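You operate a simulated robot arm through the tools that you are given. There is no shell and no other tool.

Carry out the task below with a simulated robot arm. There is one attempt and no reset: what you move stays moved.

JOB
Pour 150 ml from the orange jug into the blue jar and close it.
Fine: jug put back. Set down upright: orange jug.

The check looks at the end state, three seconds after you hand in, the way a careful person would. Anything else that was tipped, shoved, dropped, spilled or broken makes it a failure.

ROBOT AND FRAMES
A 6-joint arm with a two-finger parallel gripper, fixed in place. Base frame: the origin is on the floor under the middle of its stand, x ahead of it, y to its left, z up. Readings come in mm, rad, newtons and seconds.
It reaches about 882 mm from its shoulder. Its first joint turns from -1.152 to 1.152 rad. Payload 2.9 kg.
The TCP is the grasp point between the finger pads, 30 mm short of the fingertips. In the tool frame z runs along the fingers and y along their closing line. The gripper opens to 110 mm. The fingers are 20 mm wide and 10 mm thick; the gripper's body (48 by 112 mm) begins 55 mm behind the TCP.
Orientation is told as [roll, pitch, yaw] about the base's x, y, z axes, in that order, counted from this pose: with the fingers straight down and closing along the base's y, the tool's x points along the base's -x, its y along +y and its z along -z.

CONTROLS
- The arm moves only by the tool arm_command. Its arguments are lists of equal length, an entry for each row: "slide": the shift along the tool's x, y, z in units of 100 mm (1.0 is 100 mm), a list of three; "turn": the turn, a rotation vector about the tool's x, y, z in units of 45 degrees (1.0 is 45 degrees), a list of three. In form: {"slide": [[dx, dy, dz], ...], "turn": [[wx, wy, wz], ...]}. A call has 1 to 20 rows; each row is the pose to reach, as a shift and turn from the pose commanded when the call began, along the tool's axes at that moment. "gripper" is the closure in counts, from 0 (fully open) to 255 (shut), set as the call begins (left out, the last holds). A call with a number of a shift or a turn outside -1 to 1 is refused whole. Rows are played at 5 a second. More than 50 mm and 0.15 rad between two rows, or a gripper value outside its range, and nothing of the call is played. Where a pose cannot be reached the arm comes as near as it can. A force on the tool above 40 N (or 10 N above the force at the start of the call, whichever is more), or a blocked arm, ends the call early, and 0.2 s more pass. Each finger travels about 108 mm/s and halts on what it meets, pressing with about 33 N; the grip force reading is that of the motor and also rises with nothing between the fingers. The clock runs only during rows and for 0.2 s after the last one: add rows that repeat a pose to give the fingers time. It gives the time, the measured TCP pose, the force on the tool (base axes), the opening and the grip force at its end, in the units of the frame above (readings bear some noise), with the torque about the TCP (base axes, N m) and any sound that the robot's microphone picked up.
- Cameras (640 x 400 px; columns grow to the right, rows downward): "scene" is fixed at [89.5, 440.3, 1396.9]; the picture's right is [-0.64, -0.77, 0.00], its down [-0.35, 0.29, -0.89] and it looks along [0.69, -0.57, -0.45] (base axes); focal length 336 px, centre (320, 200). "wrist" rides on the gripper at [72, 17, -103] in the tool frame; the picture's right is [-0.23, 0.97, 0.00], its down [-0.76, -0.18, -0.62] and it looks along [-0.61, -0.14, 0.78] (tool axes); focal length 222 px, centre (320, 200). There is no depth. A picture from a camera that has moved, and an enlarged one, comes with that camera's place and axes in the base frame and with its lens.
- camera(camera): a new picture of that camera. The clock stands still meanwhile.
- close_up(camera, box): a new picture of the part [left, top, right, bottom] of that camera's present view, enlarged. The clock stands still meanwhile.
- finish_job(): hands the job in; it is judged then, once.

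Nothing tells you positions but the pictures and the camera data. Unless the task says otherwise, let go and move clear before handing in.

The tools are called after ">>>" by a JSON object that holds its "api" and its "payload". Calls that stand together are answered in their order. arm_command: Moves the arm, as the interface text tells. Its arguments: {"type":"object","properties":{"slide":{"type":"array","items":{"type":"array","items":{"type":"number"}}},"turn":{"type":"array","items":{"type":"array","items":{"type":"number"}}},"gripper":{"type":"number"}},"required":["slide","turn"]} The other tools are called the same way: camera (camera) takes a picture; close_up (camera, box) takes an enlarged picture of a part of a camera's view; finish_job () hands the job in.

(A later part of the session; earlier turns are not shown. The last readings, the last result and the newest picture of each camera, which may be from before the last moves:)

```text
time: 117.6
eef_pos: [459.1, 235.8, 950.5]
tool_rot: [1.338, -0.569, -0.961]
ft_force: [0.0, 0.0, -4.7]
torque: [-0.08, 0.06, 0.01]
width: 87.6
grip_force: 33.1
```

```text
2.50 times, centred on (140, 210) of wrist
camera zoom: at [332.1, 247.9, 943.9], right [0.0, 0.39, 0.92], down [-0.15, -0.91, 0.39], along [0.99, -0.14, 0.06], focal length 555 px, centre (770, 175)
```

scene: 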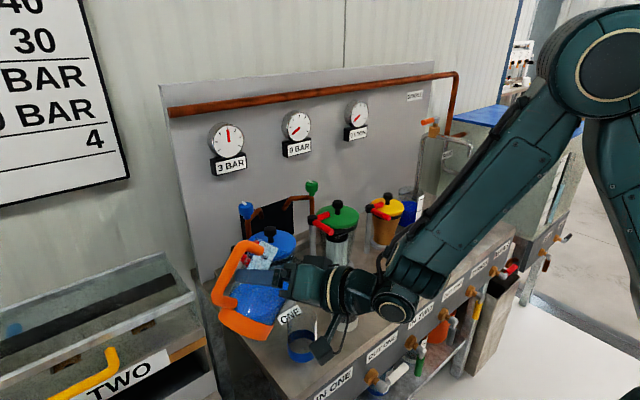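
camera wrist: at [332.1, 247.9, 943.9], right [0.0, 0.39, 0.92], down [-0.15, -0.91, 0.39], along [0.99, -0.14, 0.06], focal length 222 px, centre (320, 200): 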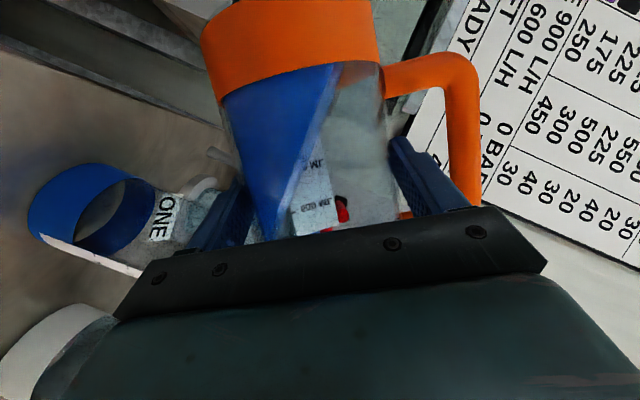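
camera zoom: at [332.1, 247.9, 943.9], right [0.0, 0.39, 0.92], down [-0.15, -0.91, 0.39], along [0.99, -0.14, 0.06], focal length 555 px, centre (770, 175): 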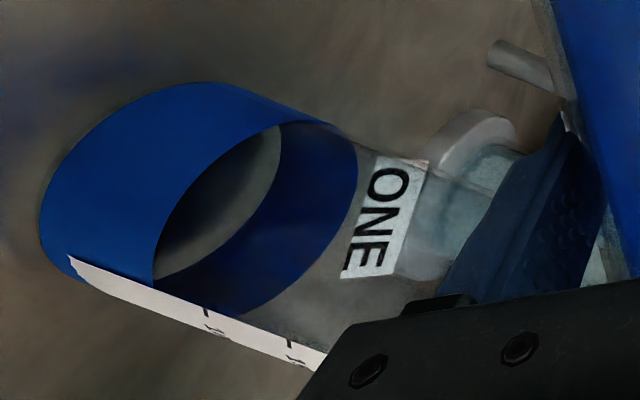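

By geometry the lip is over the jar at about (485, 165), 35 mm above its rim. With the spout reaching out to r≈57 the pour may begin around 54–56° and reach 150 ml near 64°. I'll hold here a moment and look for any flow.

>>> {"api": "arm_command", "payload": {"slide": [[0, 0, 0], [0, 0, 0], [0, 0, 0]], "turn": [[0, 0, 0], [0, 0, 0], [0, 0, 0]]}}

>>> {"api": "close_up", "payload": {"camera": "wrist", "box": [20, 130, 260, 290]}}

>>> {"api": "close_up", "payload": {"camera": "wrist", "box": [200, 50, 400, 240]}}

```text
time: 118.4
eef_pos: [459.5, 234.9, 950.1]
tool_rot: [1.338, -0.569, -0.96]
ft_force: [0.5, -0.1, -4.1]
torque: [-0.11, 0.03, -0.03]
width: 87.5
grip_force: 32.8
```

```text
2.50 times, centred on (140, 210) of wrist
camera zoom: at [331.9, 248.0, 944.1], right [0.0, 0.39, 0.92], down [-0.15, -0.91, 0.39], along [0.99, -0.14, 0.06], focal length 555 px, centre (770, 175)
```

zoom: 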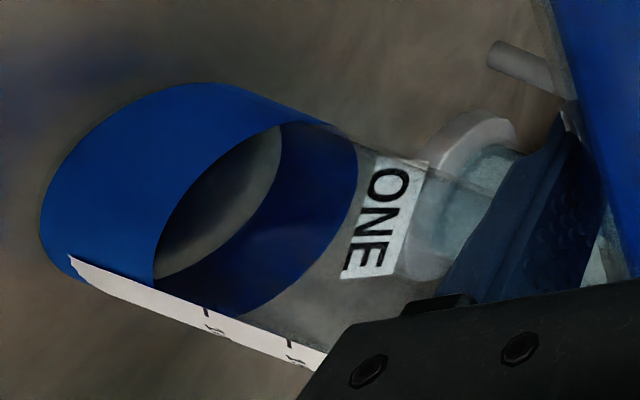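

```text
2.11 times, centred on (300, 145) of wrist
camera zoom: at [331.9, 248.0, 944.1], right [0.0, 0.39, 0.92], down [-0.15, -0.91, 0.39], along [0.99, -0.14, 0.06], focal length 468 px, centre (362, 316)
```

zoom: 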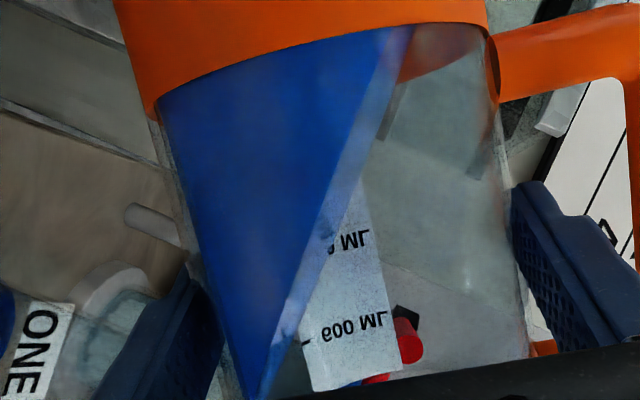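

There's no flow yet; the liquid edge is a few millimetres below the lip. I'll increase the tilt by 2° and hold briefly.

>>> {"api": "arm_command", "payload": {"slide": [[-0.008, -0.005, -0.003], [-0.008, -0.005, -0.003], [-0.008, -0.005, -0.003]], "turn": [[-0.0152, 0, 0.0418], [-0.0152, 0, 0.0418], [-0.0152, 0, 0.0418]]}}

>>> {"api": "close_up", "payload": {"camera": "wrist", "box": [20, 130, 260, 290]}}

>>> {"api": "close_up", "payload": {"camera": "scene", "box": [275, 280, 345, 370]}}

```text
time: 119.2
eef_pos: [460.2, 233.6, 950.4]
tool_rot: [1.354, -0.537, -0.968]
ft_force: [0.1, 0.4, -4.1]
torque: [-0.08, 0.03, -0.01]
width: 87.5
grip_force: 32.4
out of reach, approached as far as the arm can: row 1
```

```text
2.50 times, centred on (140, 210) of wrist
camera zoom: at [331.8, 246.7, 944.8], right [0.01, 0.36, 0.93], down [-0.15, -0.92, 0.36], along [0.99, -0.14, 0.05], focal length 555 px, centre (770, 175)
```

zoom: 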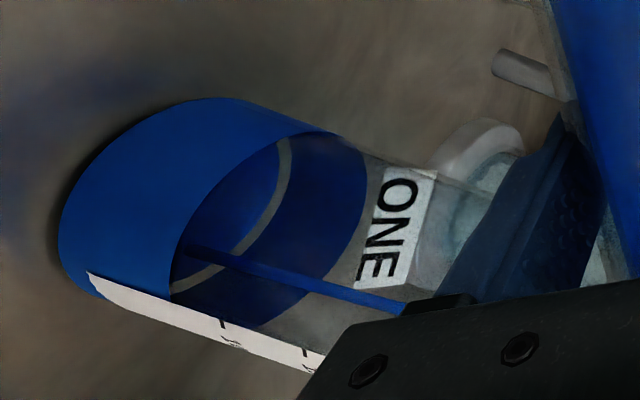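

```text
4.44 times, centred on (310, 325) of scene
camera zoom: at [89.5, 440.3, 1396.8], right [-0.64, -0.77, 0.0], down [-0.35, 0.29, -0.89], along [0.69, -0.57, -0.45], focal length 1496 px, centre (364, -356)
```

zoom: 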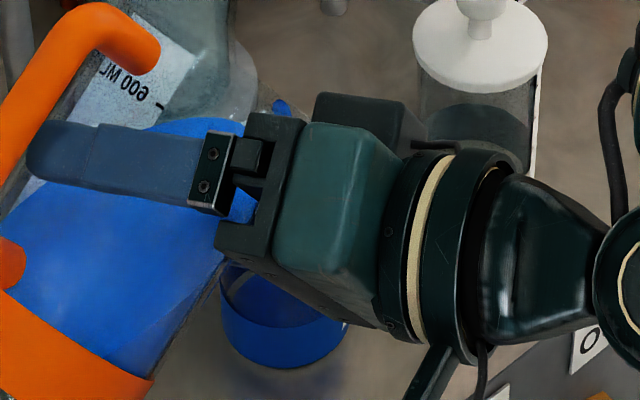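

It's pouring: a thin blue stream is falling inside the jar. I'll hold this angle and watch the jar's level.

>>> {"api": "arm_command", "payload": {"slide": [[0, 0, 0], [0, 0, 0], [0, 0, 0]], "turn": [[0, 0, 0], [0, 0, 0], [0, 0, 0]]}}

>>> {"api": "close_up", "payload": {"camera": "wrist", "box": [20, 130, 260, 290]}}

>>> {"api": "close_up", "payload": {"camera": "scene", "box": [275, 280, 345, 370]}}

```text
time: 120.0
eef_pos: [459.3, 234.1, 949.4]
tool_rot: [1.354, -0.537, -0.97]
ft_force: [-1.3, 0.7, -3.7]
torque: [-0.09, 0.04, 0.02]
width: 87.7
grip_force: 33.2
```

```text
2.50 times, centred on (140, 210) of wrist
camera zoom: at [331.7, 246.7, 944.8], right [0.01, 0.36, 0.93], down [-0.15, -0.92, 0.36], along [0.99, -0.14, 0.05], focal length 555 px, centre (770, 175)
```

zoom: 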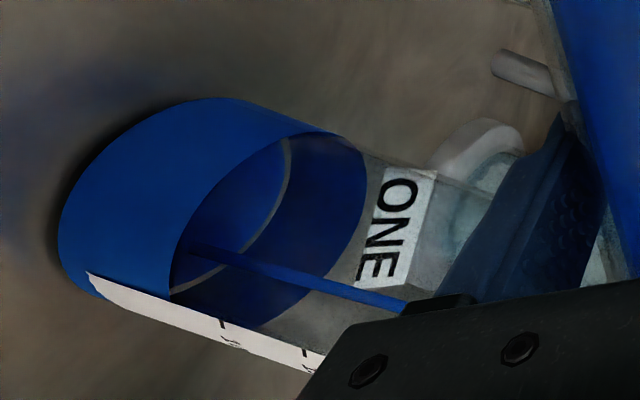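

```text
4.44 times, centred on (310, 325) of scene
camera zoom: at [89.5, 440.3, 1396.8], right [-0.64, -0.77, 0.0], down [-0.35, 0.29, -0.89], along [0.69, -0.57, -0.45], focal length 1496 px, centre (364, -356)
```

zoom: 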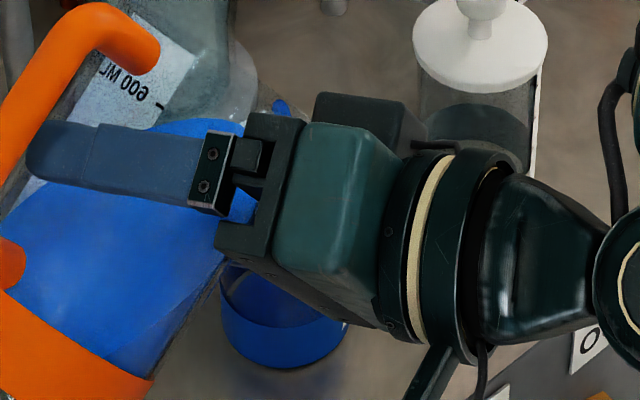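

The stream is steady but slow. Holding longer and re-checking.

>>> {"api": "arm_command", "payload": {"slide": [[0, 0, 0], [0, 0, 0], [0, 0, 0], [0, 0, 0], [0, 0, 0], [0, 0, 0], [0, 0, 0], [0, 0, 0]], "turn": [[0, 0, 0], [0, 0, 0], [0, 0, 0], [0, 0, 0], [0, 0, 0], [0, 0, 0], [0, 0, 0], [0, 0, 0]]}}

>>> {"api": "close_up", "payload": {"camera": "wrist", "box": [20, 130, 260, 290]}}

>>> {"api": "close_up", "payload": {"camera": "scene", "box": [275, 280, 345, 370]}}

```text
time: 121.8
eef_pos: [458.1, 234.4, 949.8]
tool_rot: [1.352, -0.536, -0.968]
ft_force: [0.2, 0.6, -3.4]
torque: [-0.11, 0.01, -0.01]
width: 87.7
grip_force: 33.2
```

```text
2.50 times, centred on (140, 210) of wrist
camera zoom: at [331.7, 246.7, 944.8], right [0.01, 0.36, 0.93], down [-0.15, -0.92, 0.36], along [0.99, -0.14, 0.05], focal length 555 px, centre (770, 175)
```

zoom: 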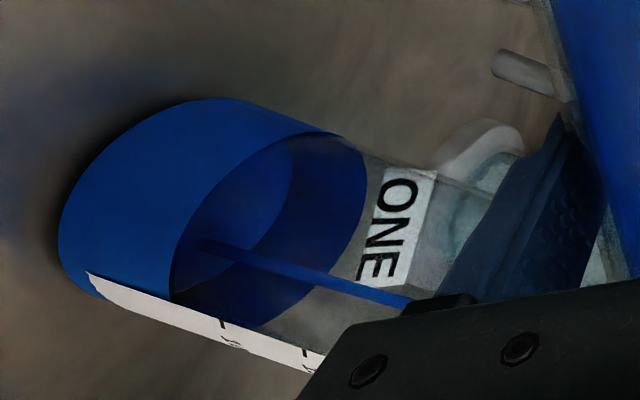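

```text
4.44 times, centred on (310, 325) of scene
camera zoom: at [89.5, 440.3, 1396.8], right [-0.64, -0.77, 0.0], down [-0.35, 0.29, -0.89], along [0.69, -0.57, -0.45], focal length 1496 px, centre (364, -356)
```

zoom: 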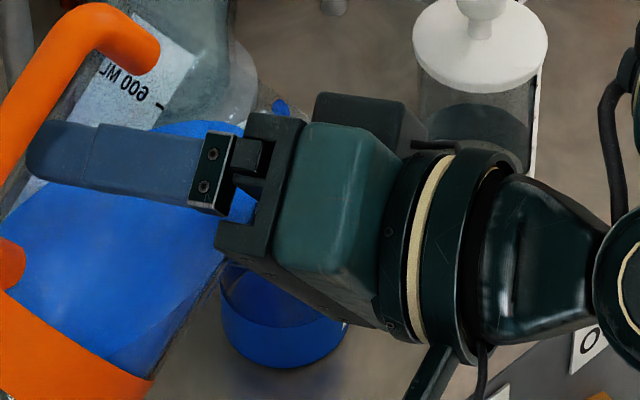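

>>> {"api": "arm_command", "payload": {"slide": [[0, 0, 0], [0, 0, 0], [0, 0, 0], [0, 0, 0], [0, 0, 0], [0, 0, 0], [0, 0, 0], [0, 0, 0], [0, 0, 0], [0, 0, 0]], "turn": [[0, 0, 0], [0, 0, 0], [0, 0, 0], [0, 0, 0], [0, 0, 0], [0, 0, 0], [0, 0, 0], [0, 0, 0], [0, 0, 0], [0, 0, 0]]}}

>>> {"api": "close_up", "payload": {"camera": "wrist", "box": [20, 130, 260, 290]}}

>>> {"api": "close_up", "payload": {"camera": "scene", "box": [275, 310, 345, 370]}}

```text
time: 124.0
eef_pos: [459.7, 233.9, 949.2]
tool_rot: [1.353, -0.537, -0.97]
ft_force: [0.6, 0.7, -3.5]
torque: [-0.11, 0.04, 0.0]
width: 87.8
grip_force: 32.9
```

```text
2.50 times, centred on (140, 210) of wrist
camera zoom: at [331.7, 246.7, 944.8], right [0.01, 0.36, 0.93], down [-0.15, -0.92, 0.36], along [0.99, -0.14, 0.05], focal length 555 px, centre (770, 175)
```

zoom: 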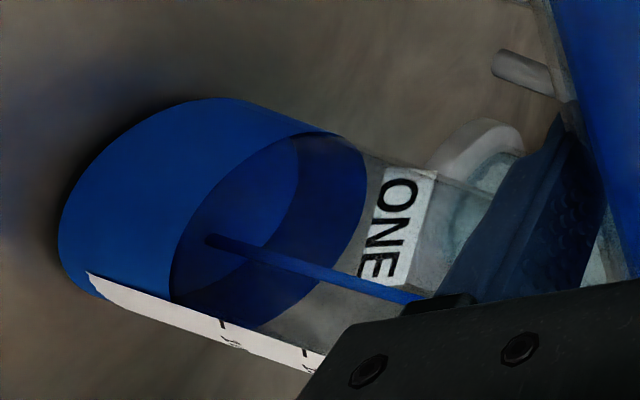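

```text
6.67 times, centred on (310, 340) of scene
camera zoom: at [89.5, 440.3, 1396.8], right [-0.64, -0.77, 0.0], down [-0.35, 0.29, -0.89], along [0.69, -0.57, -0.45], focal length 2243 px, centre (387, -733)
```

zoom: 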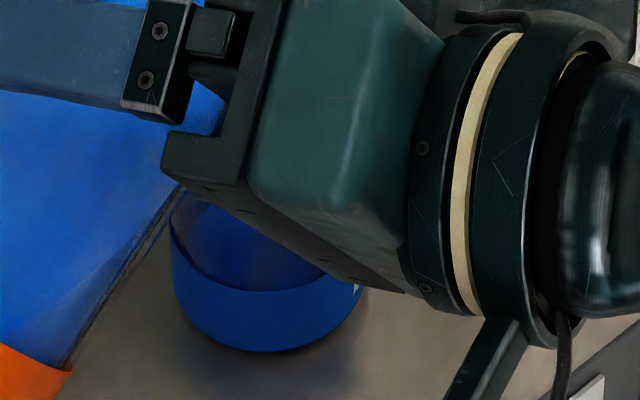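

The stream is landing inside the jar but drifts some 12–15 mm towards -y as it falls. I'm shifting the lip back about 5 mm and adding 2° of tilt.

>>> {"api": "arm_command", "payload": {"slide": [[0.02, 0.014, 0.007], [0.039, 0.027, 0.014], [0.039, 0.027, 0.014], [0.039, 0.027, 0.014], [0.039, 0.027, 0.014], [0.039, 0.027, 0.014]], "turn": [[0, 0, 0], [0, 0, 0], [-0.0076, 0, 0.021], [-0.0152, 0, 0.0418], [-0.0152, 0, 0.0418], [-0.0152, 0, 0.0418]]}}

>>> {"api": "close_up", "payload": {"camera": "wrist", "box": [20, 130, 260, 290]}}

>>> {"api": "close_up", "payload": {"camera": "wrist", "box": [200, 50, 400, 240]}}

```text
time: 125.4
eef_pos: [458.1, 239.0, 949.5]
tool_rot: [1.369, -0.505, -0.975]
ft_force: [-0.2, -0.4, -3.4]
torque: [-0.08, 0.0, 0.0]
width: 87.6
grip_force: 32.5
```

```text
2.50 times, centred on (140, 210) of wrist
camera zoom: at [330.6, 251.0, 946.3], right [0.02, 0.33, 0.95], down [-0.15, -0.93, 0.32], along [0.99, -0.15, 0.03], focal length 555 px, centre (770, 175)
```

zoom: 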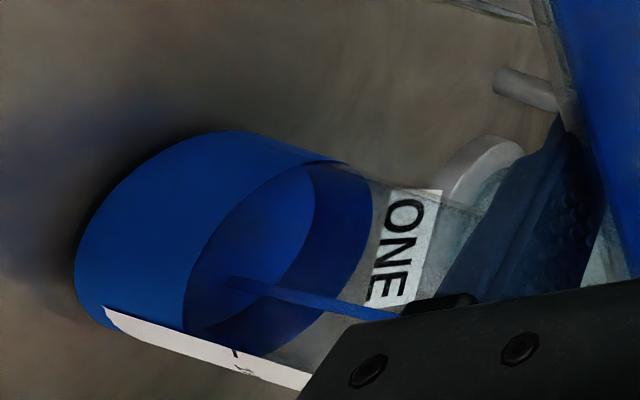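

```text
2.11 times, centred on (300, 145) of wrist
camera zoom: at [330.6, 251.0, 946.3], right [0.02, 0.33, 0.95], down [-0.15, -0.93, 0.32], along [0.99, -0.15, 0.03], focal length 468 px, centre (362, 316)
```

zoom: 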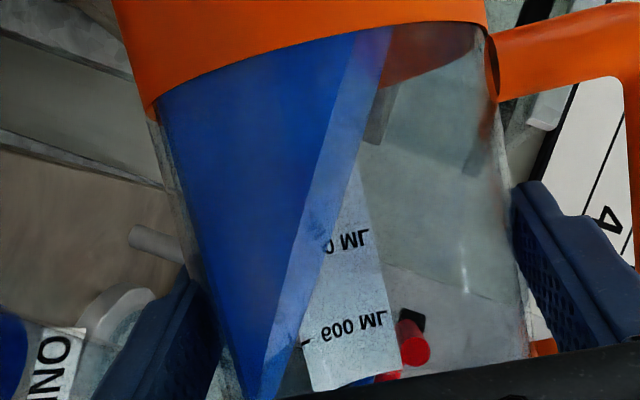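

Pouring well and still centred. Holding at this angle for a couple of seconds.

>>> {"api": "arm_command", "payload": {"slide": [[0, 0, 0], [0, 0, 0], [0, 0, 0], [0, 0, 0], [0, 0, 0], [0, 0, 0], [0, 0, 0], [0, 0, 0], [0, 0, 0], [0, 0, 0], [0, 0, 0], [0, 0, 0]], "turn": [[0, 0, 0], [0, 0, 0], [0, 0, 0], [0, 0, 0], [0, 0, 0], [0, 0, 0], [0, 0, 0], [0, 0, 0], [0, 0, 0], [0, 0, 0], [0, 0, 0], [0, 0, 0]]}}

>>> {"api": "close_up", "payload": {"camera": "wrist", "box": [20, 130, 260, 290]}}

>>> {"api": "close_up", "payload": {"camera": "scene", "box": [275, 280, 345, 370]}}

```text
time: 128.0
eef_pos: [458.1, 239.1, 948.7]
tool_rot: [1.369, -0.504, -0.974]
ft_force: [-0.3, -0.1, -3.6]
torque: [-0.12, 0.06, 0.01]
width: 87.7
grip_force: 32.5
```

```text
2.50 times, centred on (140, 210) of wrist
camera zoom: at [330.5, 251.0, 946.3], right [0.01, 0.33, 0.95], down [-0.15, -0.93, 0.32], along [0.99, -0.15, 0.03], focal length 555 px, centre (770, 175)
```

zoom: 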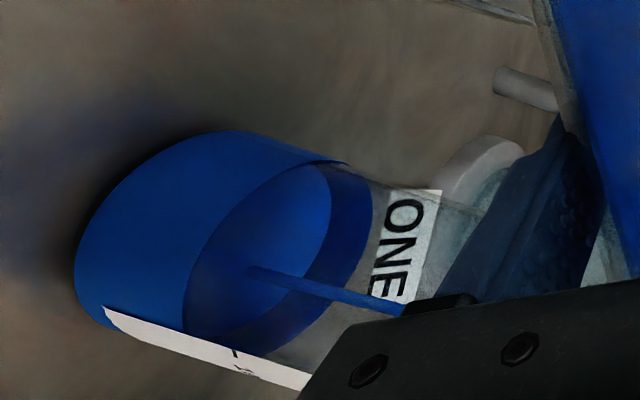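

```text
4.44 times, centred on (310, 325) of scene
camera zoom: at [89.5, 440.3, 1396.8], right [-0.64, -0.77, 0.0], down [-0.35, 0.29, -0.89], along [0.69, -0.57, -0.45], focal length 1496 px, centre (364, -356)
```

zoom: 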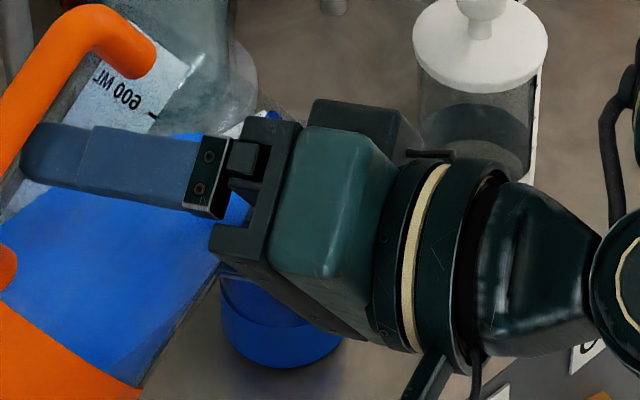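

About 40–45 ml is in, flowing at ~5 ml/s. Adding 2° more.

>>> {"api": "arm_command", "payload": {"slide": [[0, 0, 0], [0, 0, 0], [0, 0, 0], [0, 0, 0], [0, 0, 0], [0, 0, 0], [0, 0, 0], [0, 0, 0], [0, 0, 0], [0, 0, 0], [0, 0, 0], [0, 0, 0]], "turn": [[-0.0076, 0, 0.021], [-0.0152, 0, 0.0418], [-0.0152, 0, 0.0418], [-0.0152, 0, 0.0418], [-0.0152, 0, 0.0418], [-0.0152, 0, 0.0418], [-0.0152, 0, 0.0418], [-0.0152, 0, 0.0418], [-0.0152, 0, 0.0418], [-0.0152, 0, 0.0418], [-0.0152, 0, 0.0418], [-0.0152, 0, 0.0418]]}}

>>> {"api": "close_up", "payload": {"camera": "wrist", "box": [20, 130, 260, 290]}}

>>> {"api": "close_up", "payload": {"camera": "scene", "box": [275, 280, 345, 370]}}

```text
time: 130.6
eef_pos: [457.5, 238.8, 950.3]
tool_rot: [1.383, -0.472, -0.983]
ft_force: [0.8, 0.5, -4.1]
torque: [-0.11, -0.01, 0.0]
width: 87.8
grip_force: 32.3
```

```text
2.50 times, centred on (140, 210) of wrist
camera zoom: at [330.4, 251.3, 947.1], right [0.02, 0.29, 0.96], down [-0.15, -0.94, 0.29], along [0.99, -0.15, 0.02], focal length 555 px, centre (770, 175)
```

zoom: 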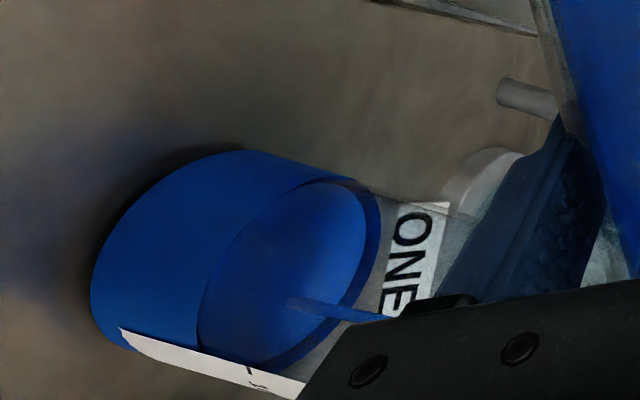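

```text
4.44 times, centred on (310, 325) of scene
camera zoom: at [89.5, 440.3, 1396.8], right [-0.64, -0.77, 0.0], down [-0.35, 0.29, -0.89], along [0.69, -0.57, -0.45], focal length 1496 px, centre (364, -356)
```

zoom: 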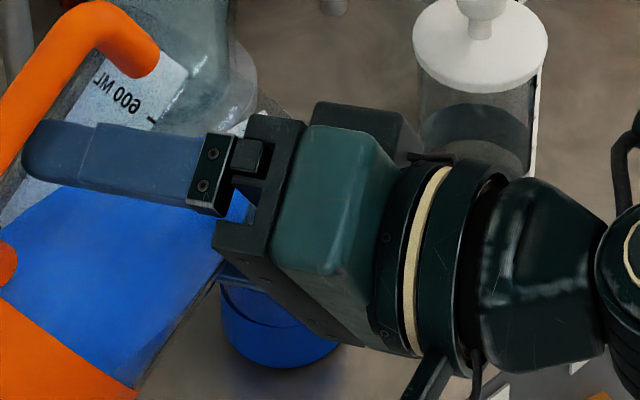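

The level is almost at the top of the jar's blue base band (~60 ml). Going to 63°, where by my estimate the jug would self-limit at about 140 ml poured.

>>> {"api": "arm_command", "payload": {"slide": [[0, 0, 0], [0, 0, 0], [0, 0, 0], [0, 0, 0], [0, 0, 0], [0, 0, 0], [0, 0, 0], [0, 0, 0], [0, 0, 0], [0, 0, 0], [0, 0, 0], [0, 0, 0]], "turn": [[-0.0076, 0, 0.021], [-0.0152, 0, 0.0418], [-0.0152, 0, 0.0418], [-0.0152, 0, 0.0418], [-0.0152, 0, 0.0418], [-0.0152, 0, 0.0418], [-0.0152, 0, 0.0418], [-0.0152, 0, 0.0418], [-0.0152, 0, 0.0418], [-0.0152, 0, 0.0418], [-0.0152, 0, 0.0418], [-0.0152, 0, 0.0418]]}}

>>> {"api": "close_up", "payload": {"camera": "wrist", "box": [20, 130, 260, 290]}}

>>> {"api": "close_up", "payload": {"camera": "scene", "box": [275, 280, 345, 370]}}

```text
time: 133.2
eef_pos: [458.1, 238.7, 949.6]
tool_rot: [1.393, -0.44, -0.989]
ft_force: [-0.2, 0.1, -4.1]
torque: [-0.1, 0.01, 0.0]
width: 87.9
grip_force: 32.6
```

```text
2.50 times, centred on (140, 210) of wrist
camera zoom: at [331.6, 251.6, 949.5], right [0.03, 0.26, 0.96], down [-0.14, -0.95, 0.26], along [0.99, -0.15, 0.01], focal length 555 px, centre (770, 175)
```

zoom: 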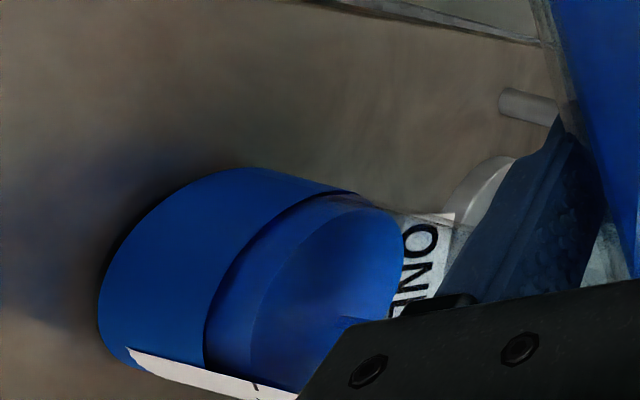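

```text
4.44 times, centred on (310, 325) of scene
camera zoom: at [89.5, 440.3, 1396.8], right [-0.64, -0.77, 0.0], down [-0.35, 0.29, -0.89], along [0.69, -0.57, -0.45], focal length 1496 px, centre (364, -356)
```

zoom: 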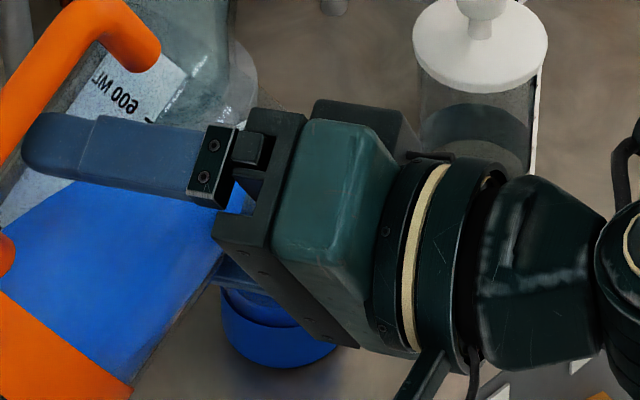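

The level is now at about the 100 ml tick and flowing faster. I'll go in short holds from here.

>>> {"api": "arm_command", "payload": {"slide": [[0, 0, 0], [0, 0, 0], [0, 0, 0]], "turn": [[0, 0, 0], [0, 0, 0], [0, 0, 0]]}}

>>> {"api": "close_up", "payload": {"camera": "wrist", "box": [20, 130, 260, 290]}}

>>> {"api": "close_up", "payload": {"camera": "wrist", "box": [200, 50, 400, 240]}}

```text
time: 134.0
eef_pos: [459.1, 239.8, 950.7]
tool_rot: [1.395, -0.439, -0.99]
ft_force: [1.3, -0.3, -2.3]
torque: [-0.07, 0.02, 0.02]
width: 87.8
grip_force: 32.8
```

```text
2.50 times, centred on (140, 210) of wrist
camera zoom: at [331.6, 251.6, 949.5], right [0.03, 0.26, 0.96], down [-0.14, -0.95, 0.26], along [0.99, -0.15, 0.01], focal length 555 px, centre (770, 175)
```

zoom: 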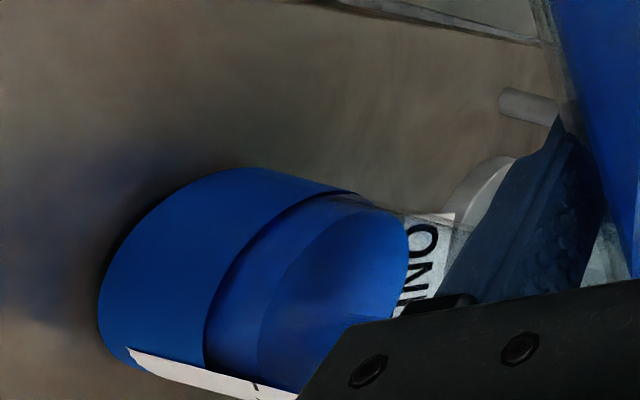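

```text
2.11 times, centred on (300, 145) of wrist
camera zoom: at [331.6, 251.6, 949.5], right [0.03, 0.26, 0.96], down [-0.14, -0.95, 0.26], along [0.99, -0.15, 0.01], focal length 468 px, centre (362, 316)
```

zoom: 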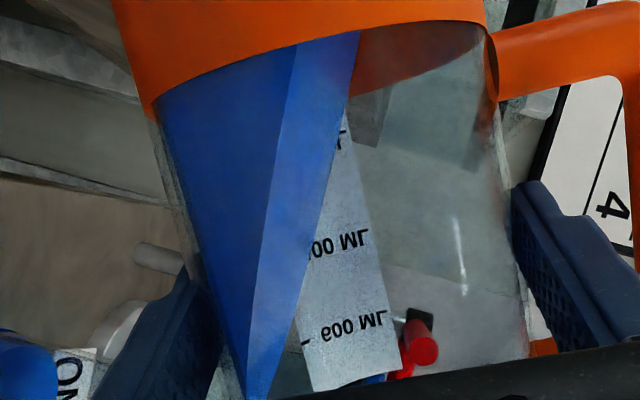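

The flow has slowed (~4 ml/s) with about 105 ml in. Adding 1.5° and holding about 1 s.

>>> {"api": "arm_command", "payload": {"slide": [[0, 0, 0], [0, 0, 0], [0, 0, 0], [0, 0, 0], [0, 0, 0]], "turn": [[-0.0114, 0, 0.0313], [-0.0114, 0, 0.0313], [-0.0114, 0, 0.0313], [-0.0114, 0, 0.0313], [-0.0114, 0, 0.0313]]}}

>>> {"api": "close_up", "payload": {"camera": "wrist", "box": [20, 130, 260, 290]}}

>>> {"api": "close_up", "payload": {"camera": "scene", "box": [275, 280, 345, 370]}}

```text
time: 135.2
eef_pos: [462.1, 239.6, 950.5]
tool_rot: [1.409, -0.415, -0.993]
ft_force: [0.1, -0.1, -1.8]
torque: [-0.06, 0.05, 0.01]
width: 87.6
grip_force: 32.8
out of reach, approached as far as the arm can: row 1, 2, 3, 4, 5
```

```text
2.50 times, centred on (140, 210) of wrist
camera zoom: at [334.5, 252.6, 951.9], right [0.04, 0.24, 0.97], down [-0.14, -0.96, 0.24], along [0.99, -0.15, 0.0], focal length 555 px, centre (770, 175)
```

zoom: 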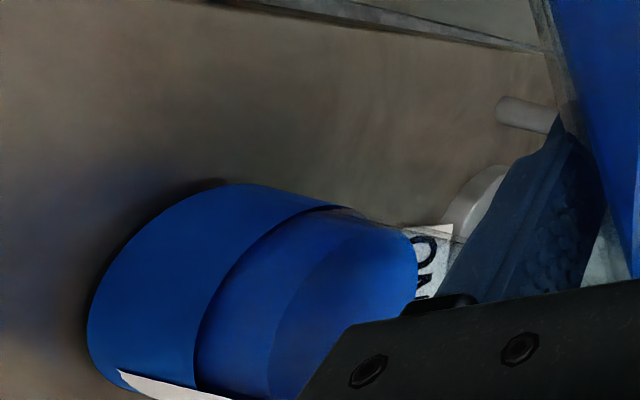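

```text
4.44 times, centred on (310, 325) of scene
camera zoom: at [89.5, 440.3, 1396.8], right [-0.64, -0.77, 0.0], down [-0.35, 0.29, -0.89], along [0.69, -0.57, -0.45], focal length 1496 px, centre (364, -356)
```

zoom: 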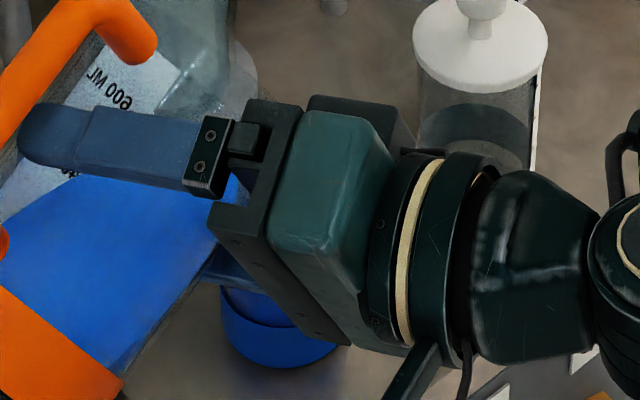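

The arm has reached a wrist limit near 64–65°, but liquid should still be flowing there. I'll hold and see how the level develops.

>>> {"api": "arm_command", "payload": {"slide": [[0, 0, 0], [0, 0, 0], [0, 0, 0], [0, 0, 0], [0, 0, 0]], "turn": [[0, 0, 0], [0, 0, 0], [0, 0, 0], [0, 0, 0], [0, 0, 0]]}}

>>> {"api": "close_up", "payload": {"camera": "wrist", "box": [20, 130, 260, 290]}}

>>> {"api": "close_up", "payload": {"camera": "scene", "box": [275, 310, 345, 370]}}

```text
time: 136.4
eef_pos: [462.1, 239.7, 951.4]
tool_rot: [1.407, -0.416, -0.993]
ft_force: [-0.5, 0.4, -1.5]
torque: [-0.06, 0.02, 0.01]
width: 87.6
grip_force: 32.8
```

```text
2.50 times, centred on (140, 210) of wrist
camera zoom: at [334.4, 252.6, 951.9], right [0.04, 0.24, 0.97], down [-0.14, -0.96, 0.24], along [0.99, -0.15, 0.0], focal length 555 px, centre (770, 175)
```

zoom: 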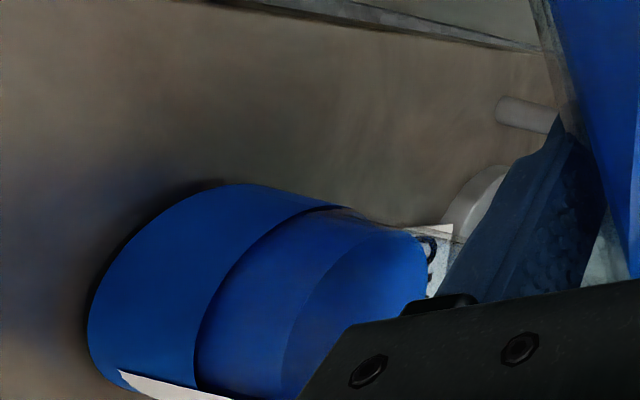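

```text
6.67 times, centred on (310, 340) of scene
camera zoom: at [89.5, 440.3, 1396.8], right [-0.64, -0.77, 0.0], down [-0.35, 0.29, -0.89], along [0.69, -0.57, -0.45], focal length 2243 px, centre (387, -733)
```

zoom: 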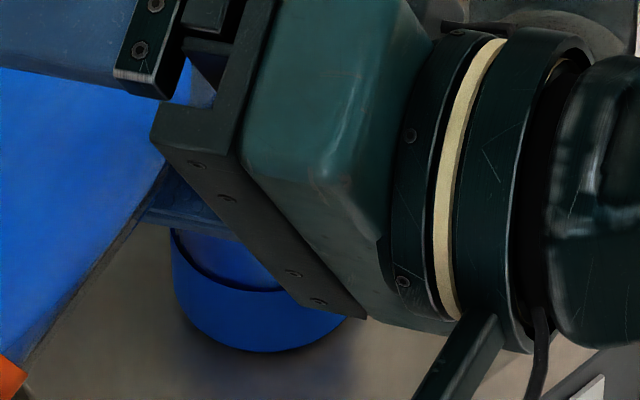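

It's still flowing at ~6 ml/s, with about 110 ml in. Holding further.

>>> {"api": "arm_command", "payload": {"slide": [[0, 0, 0], [0, 0, 0], [0, 0, 0], [0, 0, 0], [0, 0, 0], [0, 0, 0], [0, 0, 0], [0, 0, 0], [0, 0, 0], [0, 0, 0]], "turn": [[0, 0, 0], [0, 0, 0], [0, 0, 0], [0, 0, 0], [0, 0, 0], [0, 0, 0], [0, 0, 0], [0, 0, 0], [0, 0, 0], [0, 0, 0]]}}

>>> {"api": "close_up", "payload": {"camera": "wrist", "box": [20, 130, 260, 290]}}

>>> {"api": "close_up", "payload": {"camera": "wrist", "box": [200, 50, 400, 240]}}

```text
time: 138.6
eef_pos: [461.4, 240.5, 951.3]
tool_rot: [1.406, -0.415, -0.993]
ft_force: [0.6, -0.5, -3.3]
torque: [-0.1, 0.05, -0.05]
width: 87.6
grip_force: 32.9
```

```text
2.50 times, centred on (140, 210) of wrist
camera zoom: at [334.4, 252.6, 951.9], right [0.04, 0.24, 0.97], down [-0.14, -0.96, 0.24], along [0.99, -0.15, 0.0], focal length 555 px, centre (770, 175)
```

zoom: 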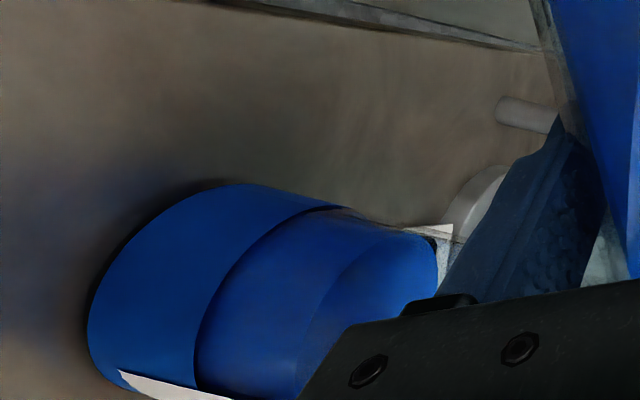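

```text
2.11 times, centred on (300, 145) of wrist
camera zoom: at [334.4, 252.6, 951.9], right [0.04, 0.24, 0.97], down [-0.14, -0.96, 0.24], along [0.99, -0.15, 0.0], focal length 468 px, centre (362, 316)
```

zoom: 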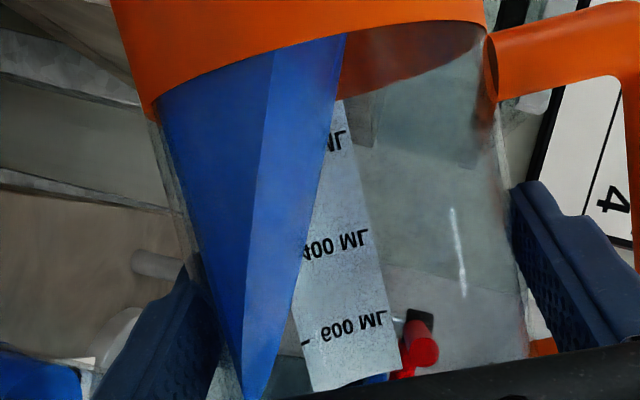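

About 117 ml is in and the flow is tapering off. To get past the wrist limit, I'm yawing the tool 10° about the lip, which moves the wrist further from the base and leaves room for a little more tilt.

>>> {"api": "arm_command", "payload": {"slide": [[-0.013, 0.001, 0.043], [-0.026, 0.002, 0.085], [-0.039, 0.003, 0.128]], "turn": [[0.03, -0.067, 0.0109], [0.06, -0.1337, 0.0218], [0.0899, -0.2006, 0.0327]]}}

>>> {"api": "close_up", "payload": {"camera": "wrist", "box": [20, 130, 260, 290]}}

>>> {"api": "close_up", "payload": {"camera": "scene", "box": [250, 260, 350, 370]}}

```text
time: 139.4
eef_pos: [463.2, 233.1, 942.7]
tool_rot: [1.415, -0.415, -1.17]
ft_force: [0.1, -0.3, -3.6]
torque: [-0.07, 0.05, 0.01]
width: 88.0
grip_force: 33.1
out of reach, approached as far as the arm can: row 1, 2, 3
```

```text
2.50 times, centred on (140, 210) of wrist
camera zoom: at [340.0, 268.5, 942.9], right [0.07, 0.22, 0.97], down [-0.31, -0.92, 0.23], along [0.95, -0.32, 0.01], focal length 555 px, centre (770, 175)
```

zoom: 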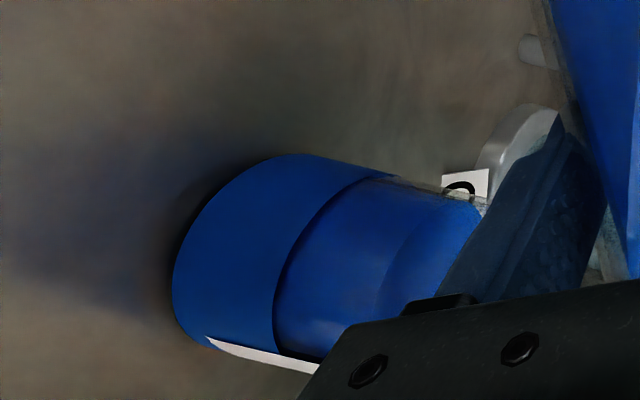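

```text
3.64 times, centred on (300, 315) of scene
camera zoom: at [89.5, 440.3, 1396.8], right [-0.64, -0.77, 0.0], down [-0.35, 0.29, -0.89], along [0.69, -0.57, -0.45], focal length 1224 px, centre (393, -218)
```

zoom: 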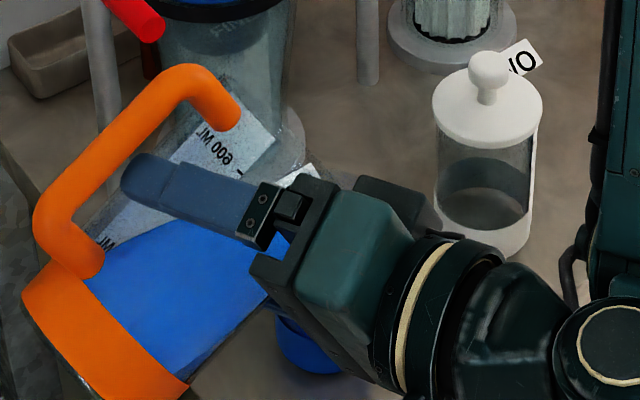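

That turn went the wrong way for the arm (the pose sagged a little, though the lip is still over the jar). I'm reversing it straight away.

>>> {"api": "arm_command", "payload": {"slide": [[0.01, 0.04, -0.002], [0.02, 0.075, -0.004], [0.026, 0.105, -0.005]], "turn": [[-0.03, 0.067, -0.0109], [-0.06, 0.1337, -0.0218], [-0.0899, 0.2006, -0.0327]]}}

>>> {"api": "close_up", "payload": {"camera": "wrist", "box": [20, 130, 260, 290]}}

>>> {"api": "close_up", "payload": {"camera": "scene", "box": [250, 260, 350, 370]}}

```text
time: 140.2
eef_pos: [461.2, 240.4, 952.1]
tool_rot: [1.41, -0.416, -0.994]
ft_force: [1.1, 0.1, -3.1]
torque: [-0.12, 0.03, 0.04]
width: 87.7
grip_force: 32.9
```

```text
2.50 times, centred on (140, 210) of wrist
camera zoom: at [334.6, 253.6, 952.4], right [0.03, 0.24, 0.97], down [-0.14, -0.96, 0.24], along [0.99, -0.15, 0.0], focal length 555 px, centre (770, 175)
```

zoom: 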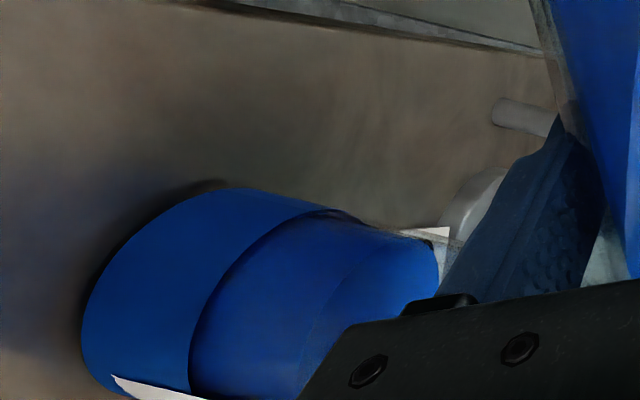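

```text
3.64 times, centred on (300, 315) of scene
camera zoom: at [89.5, 440.3, 1396.9], right [-0.64, -0.77, 0.0], down [-0.35, 0.29, -0.89], along [0.69, -0.57, -0.45], focal length 1224 px, centre (393, -218)
```

zoom: 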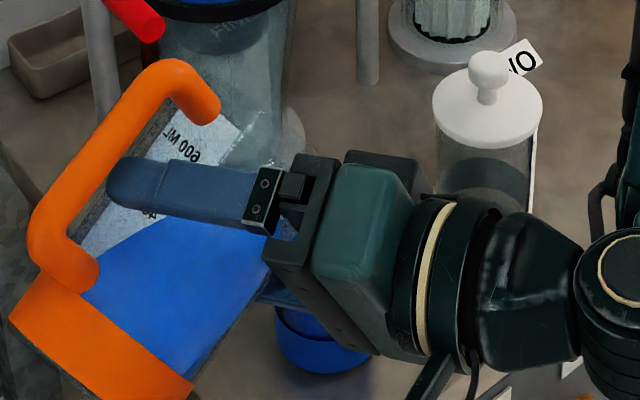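

The pose is good again and the level stands near 118 ml. I'll take a full view of the arm to understand which wrist joint is limiting.

>>> {"api": "camera", "payload": {"camera": "scene"}}

>>> {"api": "close_up", "payload": {"camera": "scene", "box": [300, 150, 480, 400]}}

```text
taken
```

scene: 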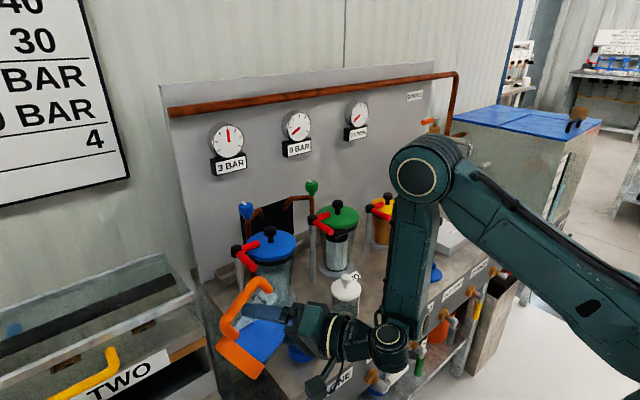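

```text
1.60 times, centred on (390, 275) of scene
camera zoom: at [89.5, 440.3, 1396.9], right [-0.64, -0.77, 0.0], down [-0.35, 0.29, -0.89], along [0.69, -0.57, -0.45], focal length 538 px, centre (208, 80)
```

zoom: 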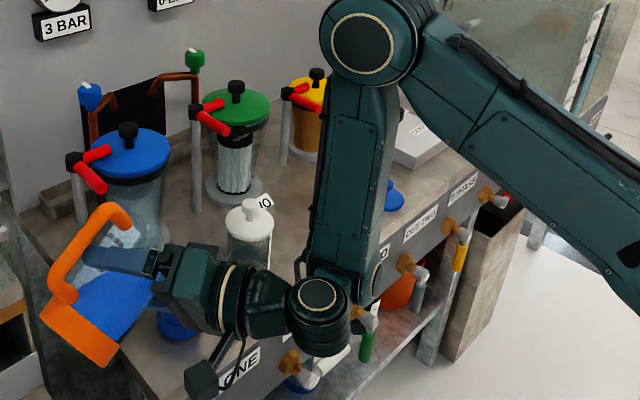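

The forearm hangs vertical here, so the forearm-roll joint is probably near its end stop; yawing the other way should relieve it. I'll try +9° about the lip.

>>> {"api": "arm_command", "payload": {"slide": [[0, -0.006, -0.039], [0, -0.013, -0.079], [0, -0.019, -0.118]], "turn": [[-0.0273, 0.0608, -0.01], [-0.0545, 0.1217, -0.02], [-0.0818, 0.1825, -0.0298]]}}

>>> {"api": "close_up", "payload": {"camera": "wrist", "box": [20, 130, 260, 290]}}

>>> {"api": "close_up", "payload": {"camera": "scene", "box": [250, 260, 350, 370]}}

```text
time: 141.0
eef_pos: [458.0, 237.7, 956.6]
tool_rot: [1.405, -0.415, -0.831]
ft_force: [1.4, -0.2, -3.4]
torque: [-0.08, 0.02, -0.04]
width: 87.8
grip_force: 32.8
out of reach, approached as far as the arm can: row 2, 3
```

```text
2.50 times, centred on (140, 210) of wrist
camera zoom: at [329.5, 229.8, 957.3], right [0.0, 0.24, 0.97], down [0.01, -0.97, 0.24], along [1.0, 0.01, 0.0], focal length 555 px, centre (770, 175)
```

zoom: 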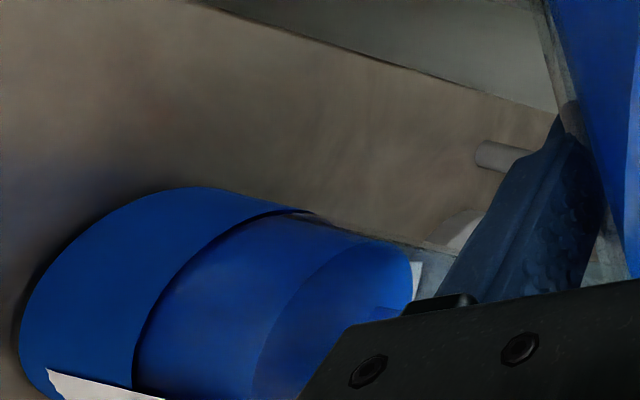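

```text
3.64 times, centred on (300, 315) of scene
camera zoom: at [89.5, 440.3, 1396.8], right [-0.64, -0.77, 0.0], down [-0.35, 0.29, -0.89], along [0.69, -0.57, -0.45], focal length 1224 px, centre (393, -218)
```

zoom: 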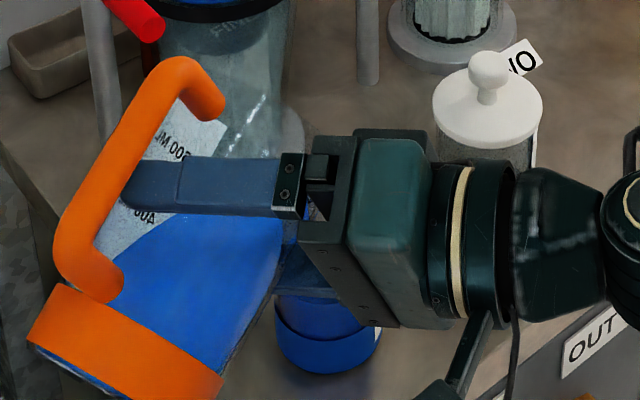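

That direction hits the inner limit too. The constraint is the bend between the vertical forearm and the nearly horizontal tool, so pitching the tool a few degrees downward should free it (this only rolls the jug slightly about its own axis). I'm going back and then pitching down 5°.

>>> {"api": "arm_command", "payload": {"slide": [[0.005, -0.013, 0.016], [0.01, -0.027, 0.031], [0.015, -0.04, 0.047]], "turn": [[0.0273, -0.0608, 0.01], [0.0545, -0.1217, 0.02], [0.0818, -0.1825, 0.0298]]}}

>>> {"api": "arm_command", "payload": {"slide": [[0, 0, 0], [0, 0, 0]], "turn": [[0.047, 0.024, 0.017], [0.0943, 0.0478, 0.0343]]}}

>>> {"api": "close_up", "payload": {"camera": "wrist", "box": [20, 130, 260, 290]}}

>>> {"api": "close_up", "payload": {"camera": "scene", "box": [250, 260, 350, 370]}}

```text
time: 141.8
eef_pos: [461.4, 239.6, 950.5]
tool_rot: [1.408, -0.416, -0.993]
ft_force: [0.0, 0.0, -2.8]
torque: [-0.09, 0.02, 0.0]
width: 87.8
grip_force: 33.4
```

```text
time: 142.4
eef_pos: [456.7, 248.6, 948.0]
tool_rot: [1.365, -0.395, -0.95]
ft_force: [-0.2, -1.3, -3.1]
torque: [-0.07, 0.05, -0.04]
width: 87.7
grip_force: 33.4
out of reach, approached as far as the arm can: row 1, 2
```

```text
2.50 times, centred on (140, 210) of wrist
camera zoom: at [328.8, 257.3, 953.1], right [0.07, 0.24, 0.97], down [-0.11, -0.96, 0.25], along [0.99, -0.12, -0.04], focal length 555 px, centre (770, 175)
```

zoom: 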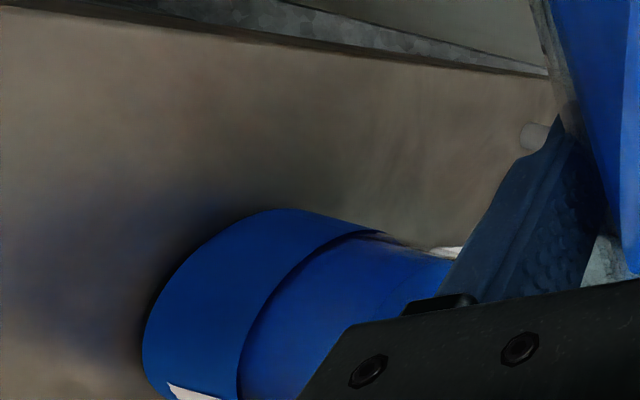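

```text
3.64 times, centred on (300, 315) of scene
camera zoom: at [89.5, 440.3, 1396.8], right [-0.64, -0.77, 0.0], down [-0.35, 0.29, -0.89], along [0.69, -0.57, -0.45], focal length 1224 px, centre (393, -218)
```

zoom: 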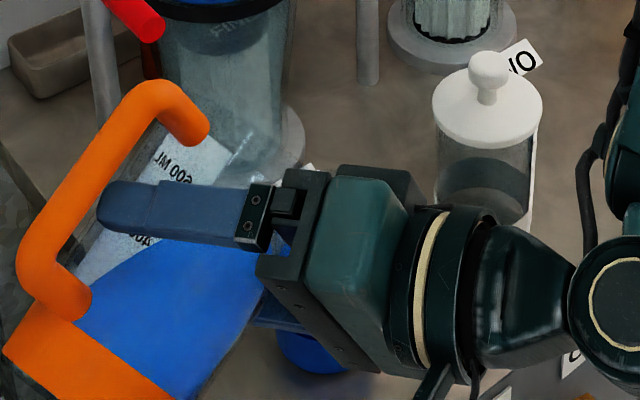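

That also drifted, moving the lip back towards the rim's edge. I'm reversing it at once.

>>> {"api": "arm_command", "payload": {"slide": [[-0.105, -0.015, -0.007], [-0.105, -0.015, -0.007]], "turn": [[-0.0943, -0.0478, -0.0343], [-0.0943, -0.0478, -0.0343]]}}

>>> {"api": "close_up", "payload": {"camera": "wrist", "box": [20, 130, 260, 290]}}

>>> {"api": "close_up", "payload": {"camera": "scene", "box": [250, 290, 350, 390]}}

```text
time: 143.0
eef_pos: [473.9, 247.0, 957.1]
tool_rot: [1.449, -0.432, -0.984]
ft_force: [-0.9, -0.4, -3.6]
torque: [-0.06, 0.02, -0.02]
width: 87.4
grip_force: 32.8
out of reach, approached as far as the arm can: row 1, 2
```

```text
2.50 times, centred on (140, 210) of wrist
camera zoom: at [345.6, 255.0, 953.1], right [-0.01, 0.23, 0.97], down [-0.13, -0.97, 0.23], along [0.99, -0.12, 0.04], focal length 555 px, centre (770, 175)
```

zoom: 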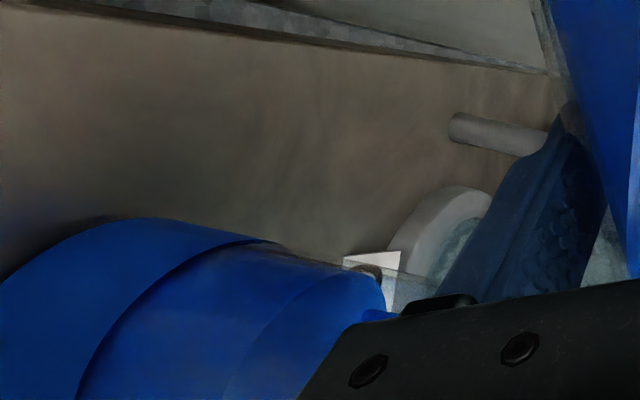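

```text
4.00 times, centred on (300, 340) of scene
camera zoom: at [89.5, 440.3, 1396.8], right [-0.64, -0.77, 0.0], down [-0.35, 0.29, -0.89], along [0.69, -0.57, -0.45], focal length 1346 px, centre (400, -360)
```

zoom: 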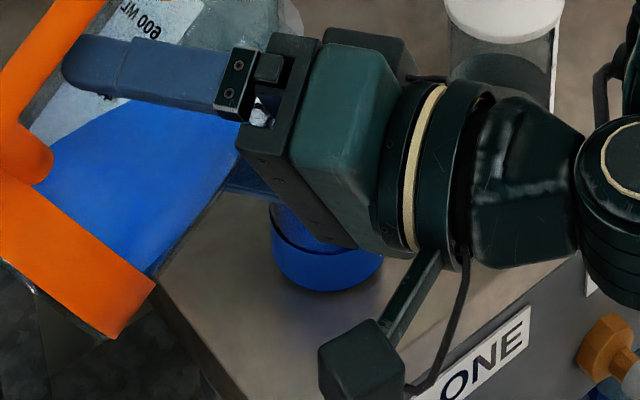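

The pose is getting unreliable at this limit, and the lip is 25 mm off the jar's centre. I'm stopping the flow now by tilting back 10° and re-centring.

>>> {"api": "arm_command", "payload": {"slide": [[0.015, -0.03, -0.06], [0.035, -0.073, -0.137], [0.035, -0.073, -0.137]], "turn": [[0.038, 0, -0.1045], [0.076, 0, -0.209], [0.076, 0, -0.209]]}}

>>> {"api": "close_up", "payload": {"camera": "wrist", "box": [20, 130, 260, 290]}}

>>> {"api": "close_up", "payload": {"camera": "scene", "box": [250, 290, 350, 390]}}

```text
time: 143.8
eef_pos: [460.6, 237.3, 951.3]
tool_rot: [1.38, -0.593, -0.956]
ft_force: [-0.3, -1.1, -2.4]
torque: [-0.07, 0.02, -0.01]
width: 87.7
grip_force: 33.2
```

```text
2.50 times, centred on (140, 210) of wrist
camera zoom: at [332.9, 246.9, 940.2], right [-0.05, 0.39, 0.92], down [-0.14, -0.91, 0.38], along [0.99, -0.11, 0.1], focal length 555 px, centre (770, 175)
```

zoom: 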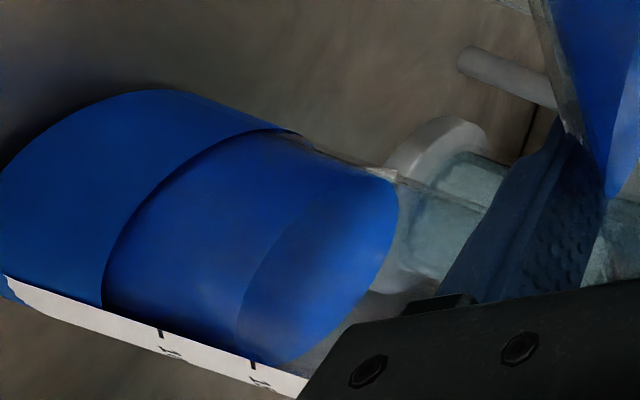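

```text
4.00 times, centred on (300, 340) of scene
camera zoom: at [89.5, 440.3, 1396.8], right [-0.64, -0.77, 0.0], down [-0.35, 0.29, -0.89], along [0.69, -0.57, -0.45], focal length 1346 px, centre (400, -360)
```

zoom: 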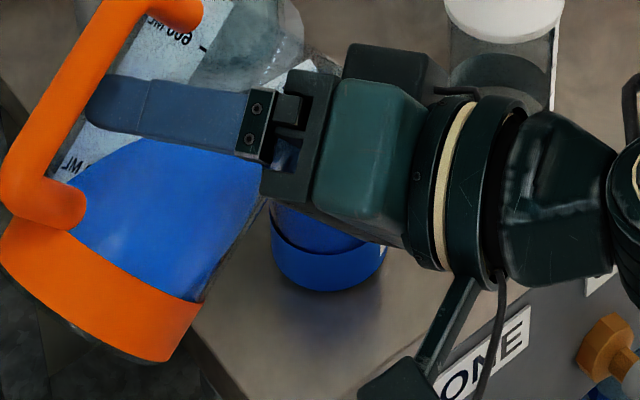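

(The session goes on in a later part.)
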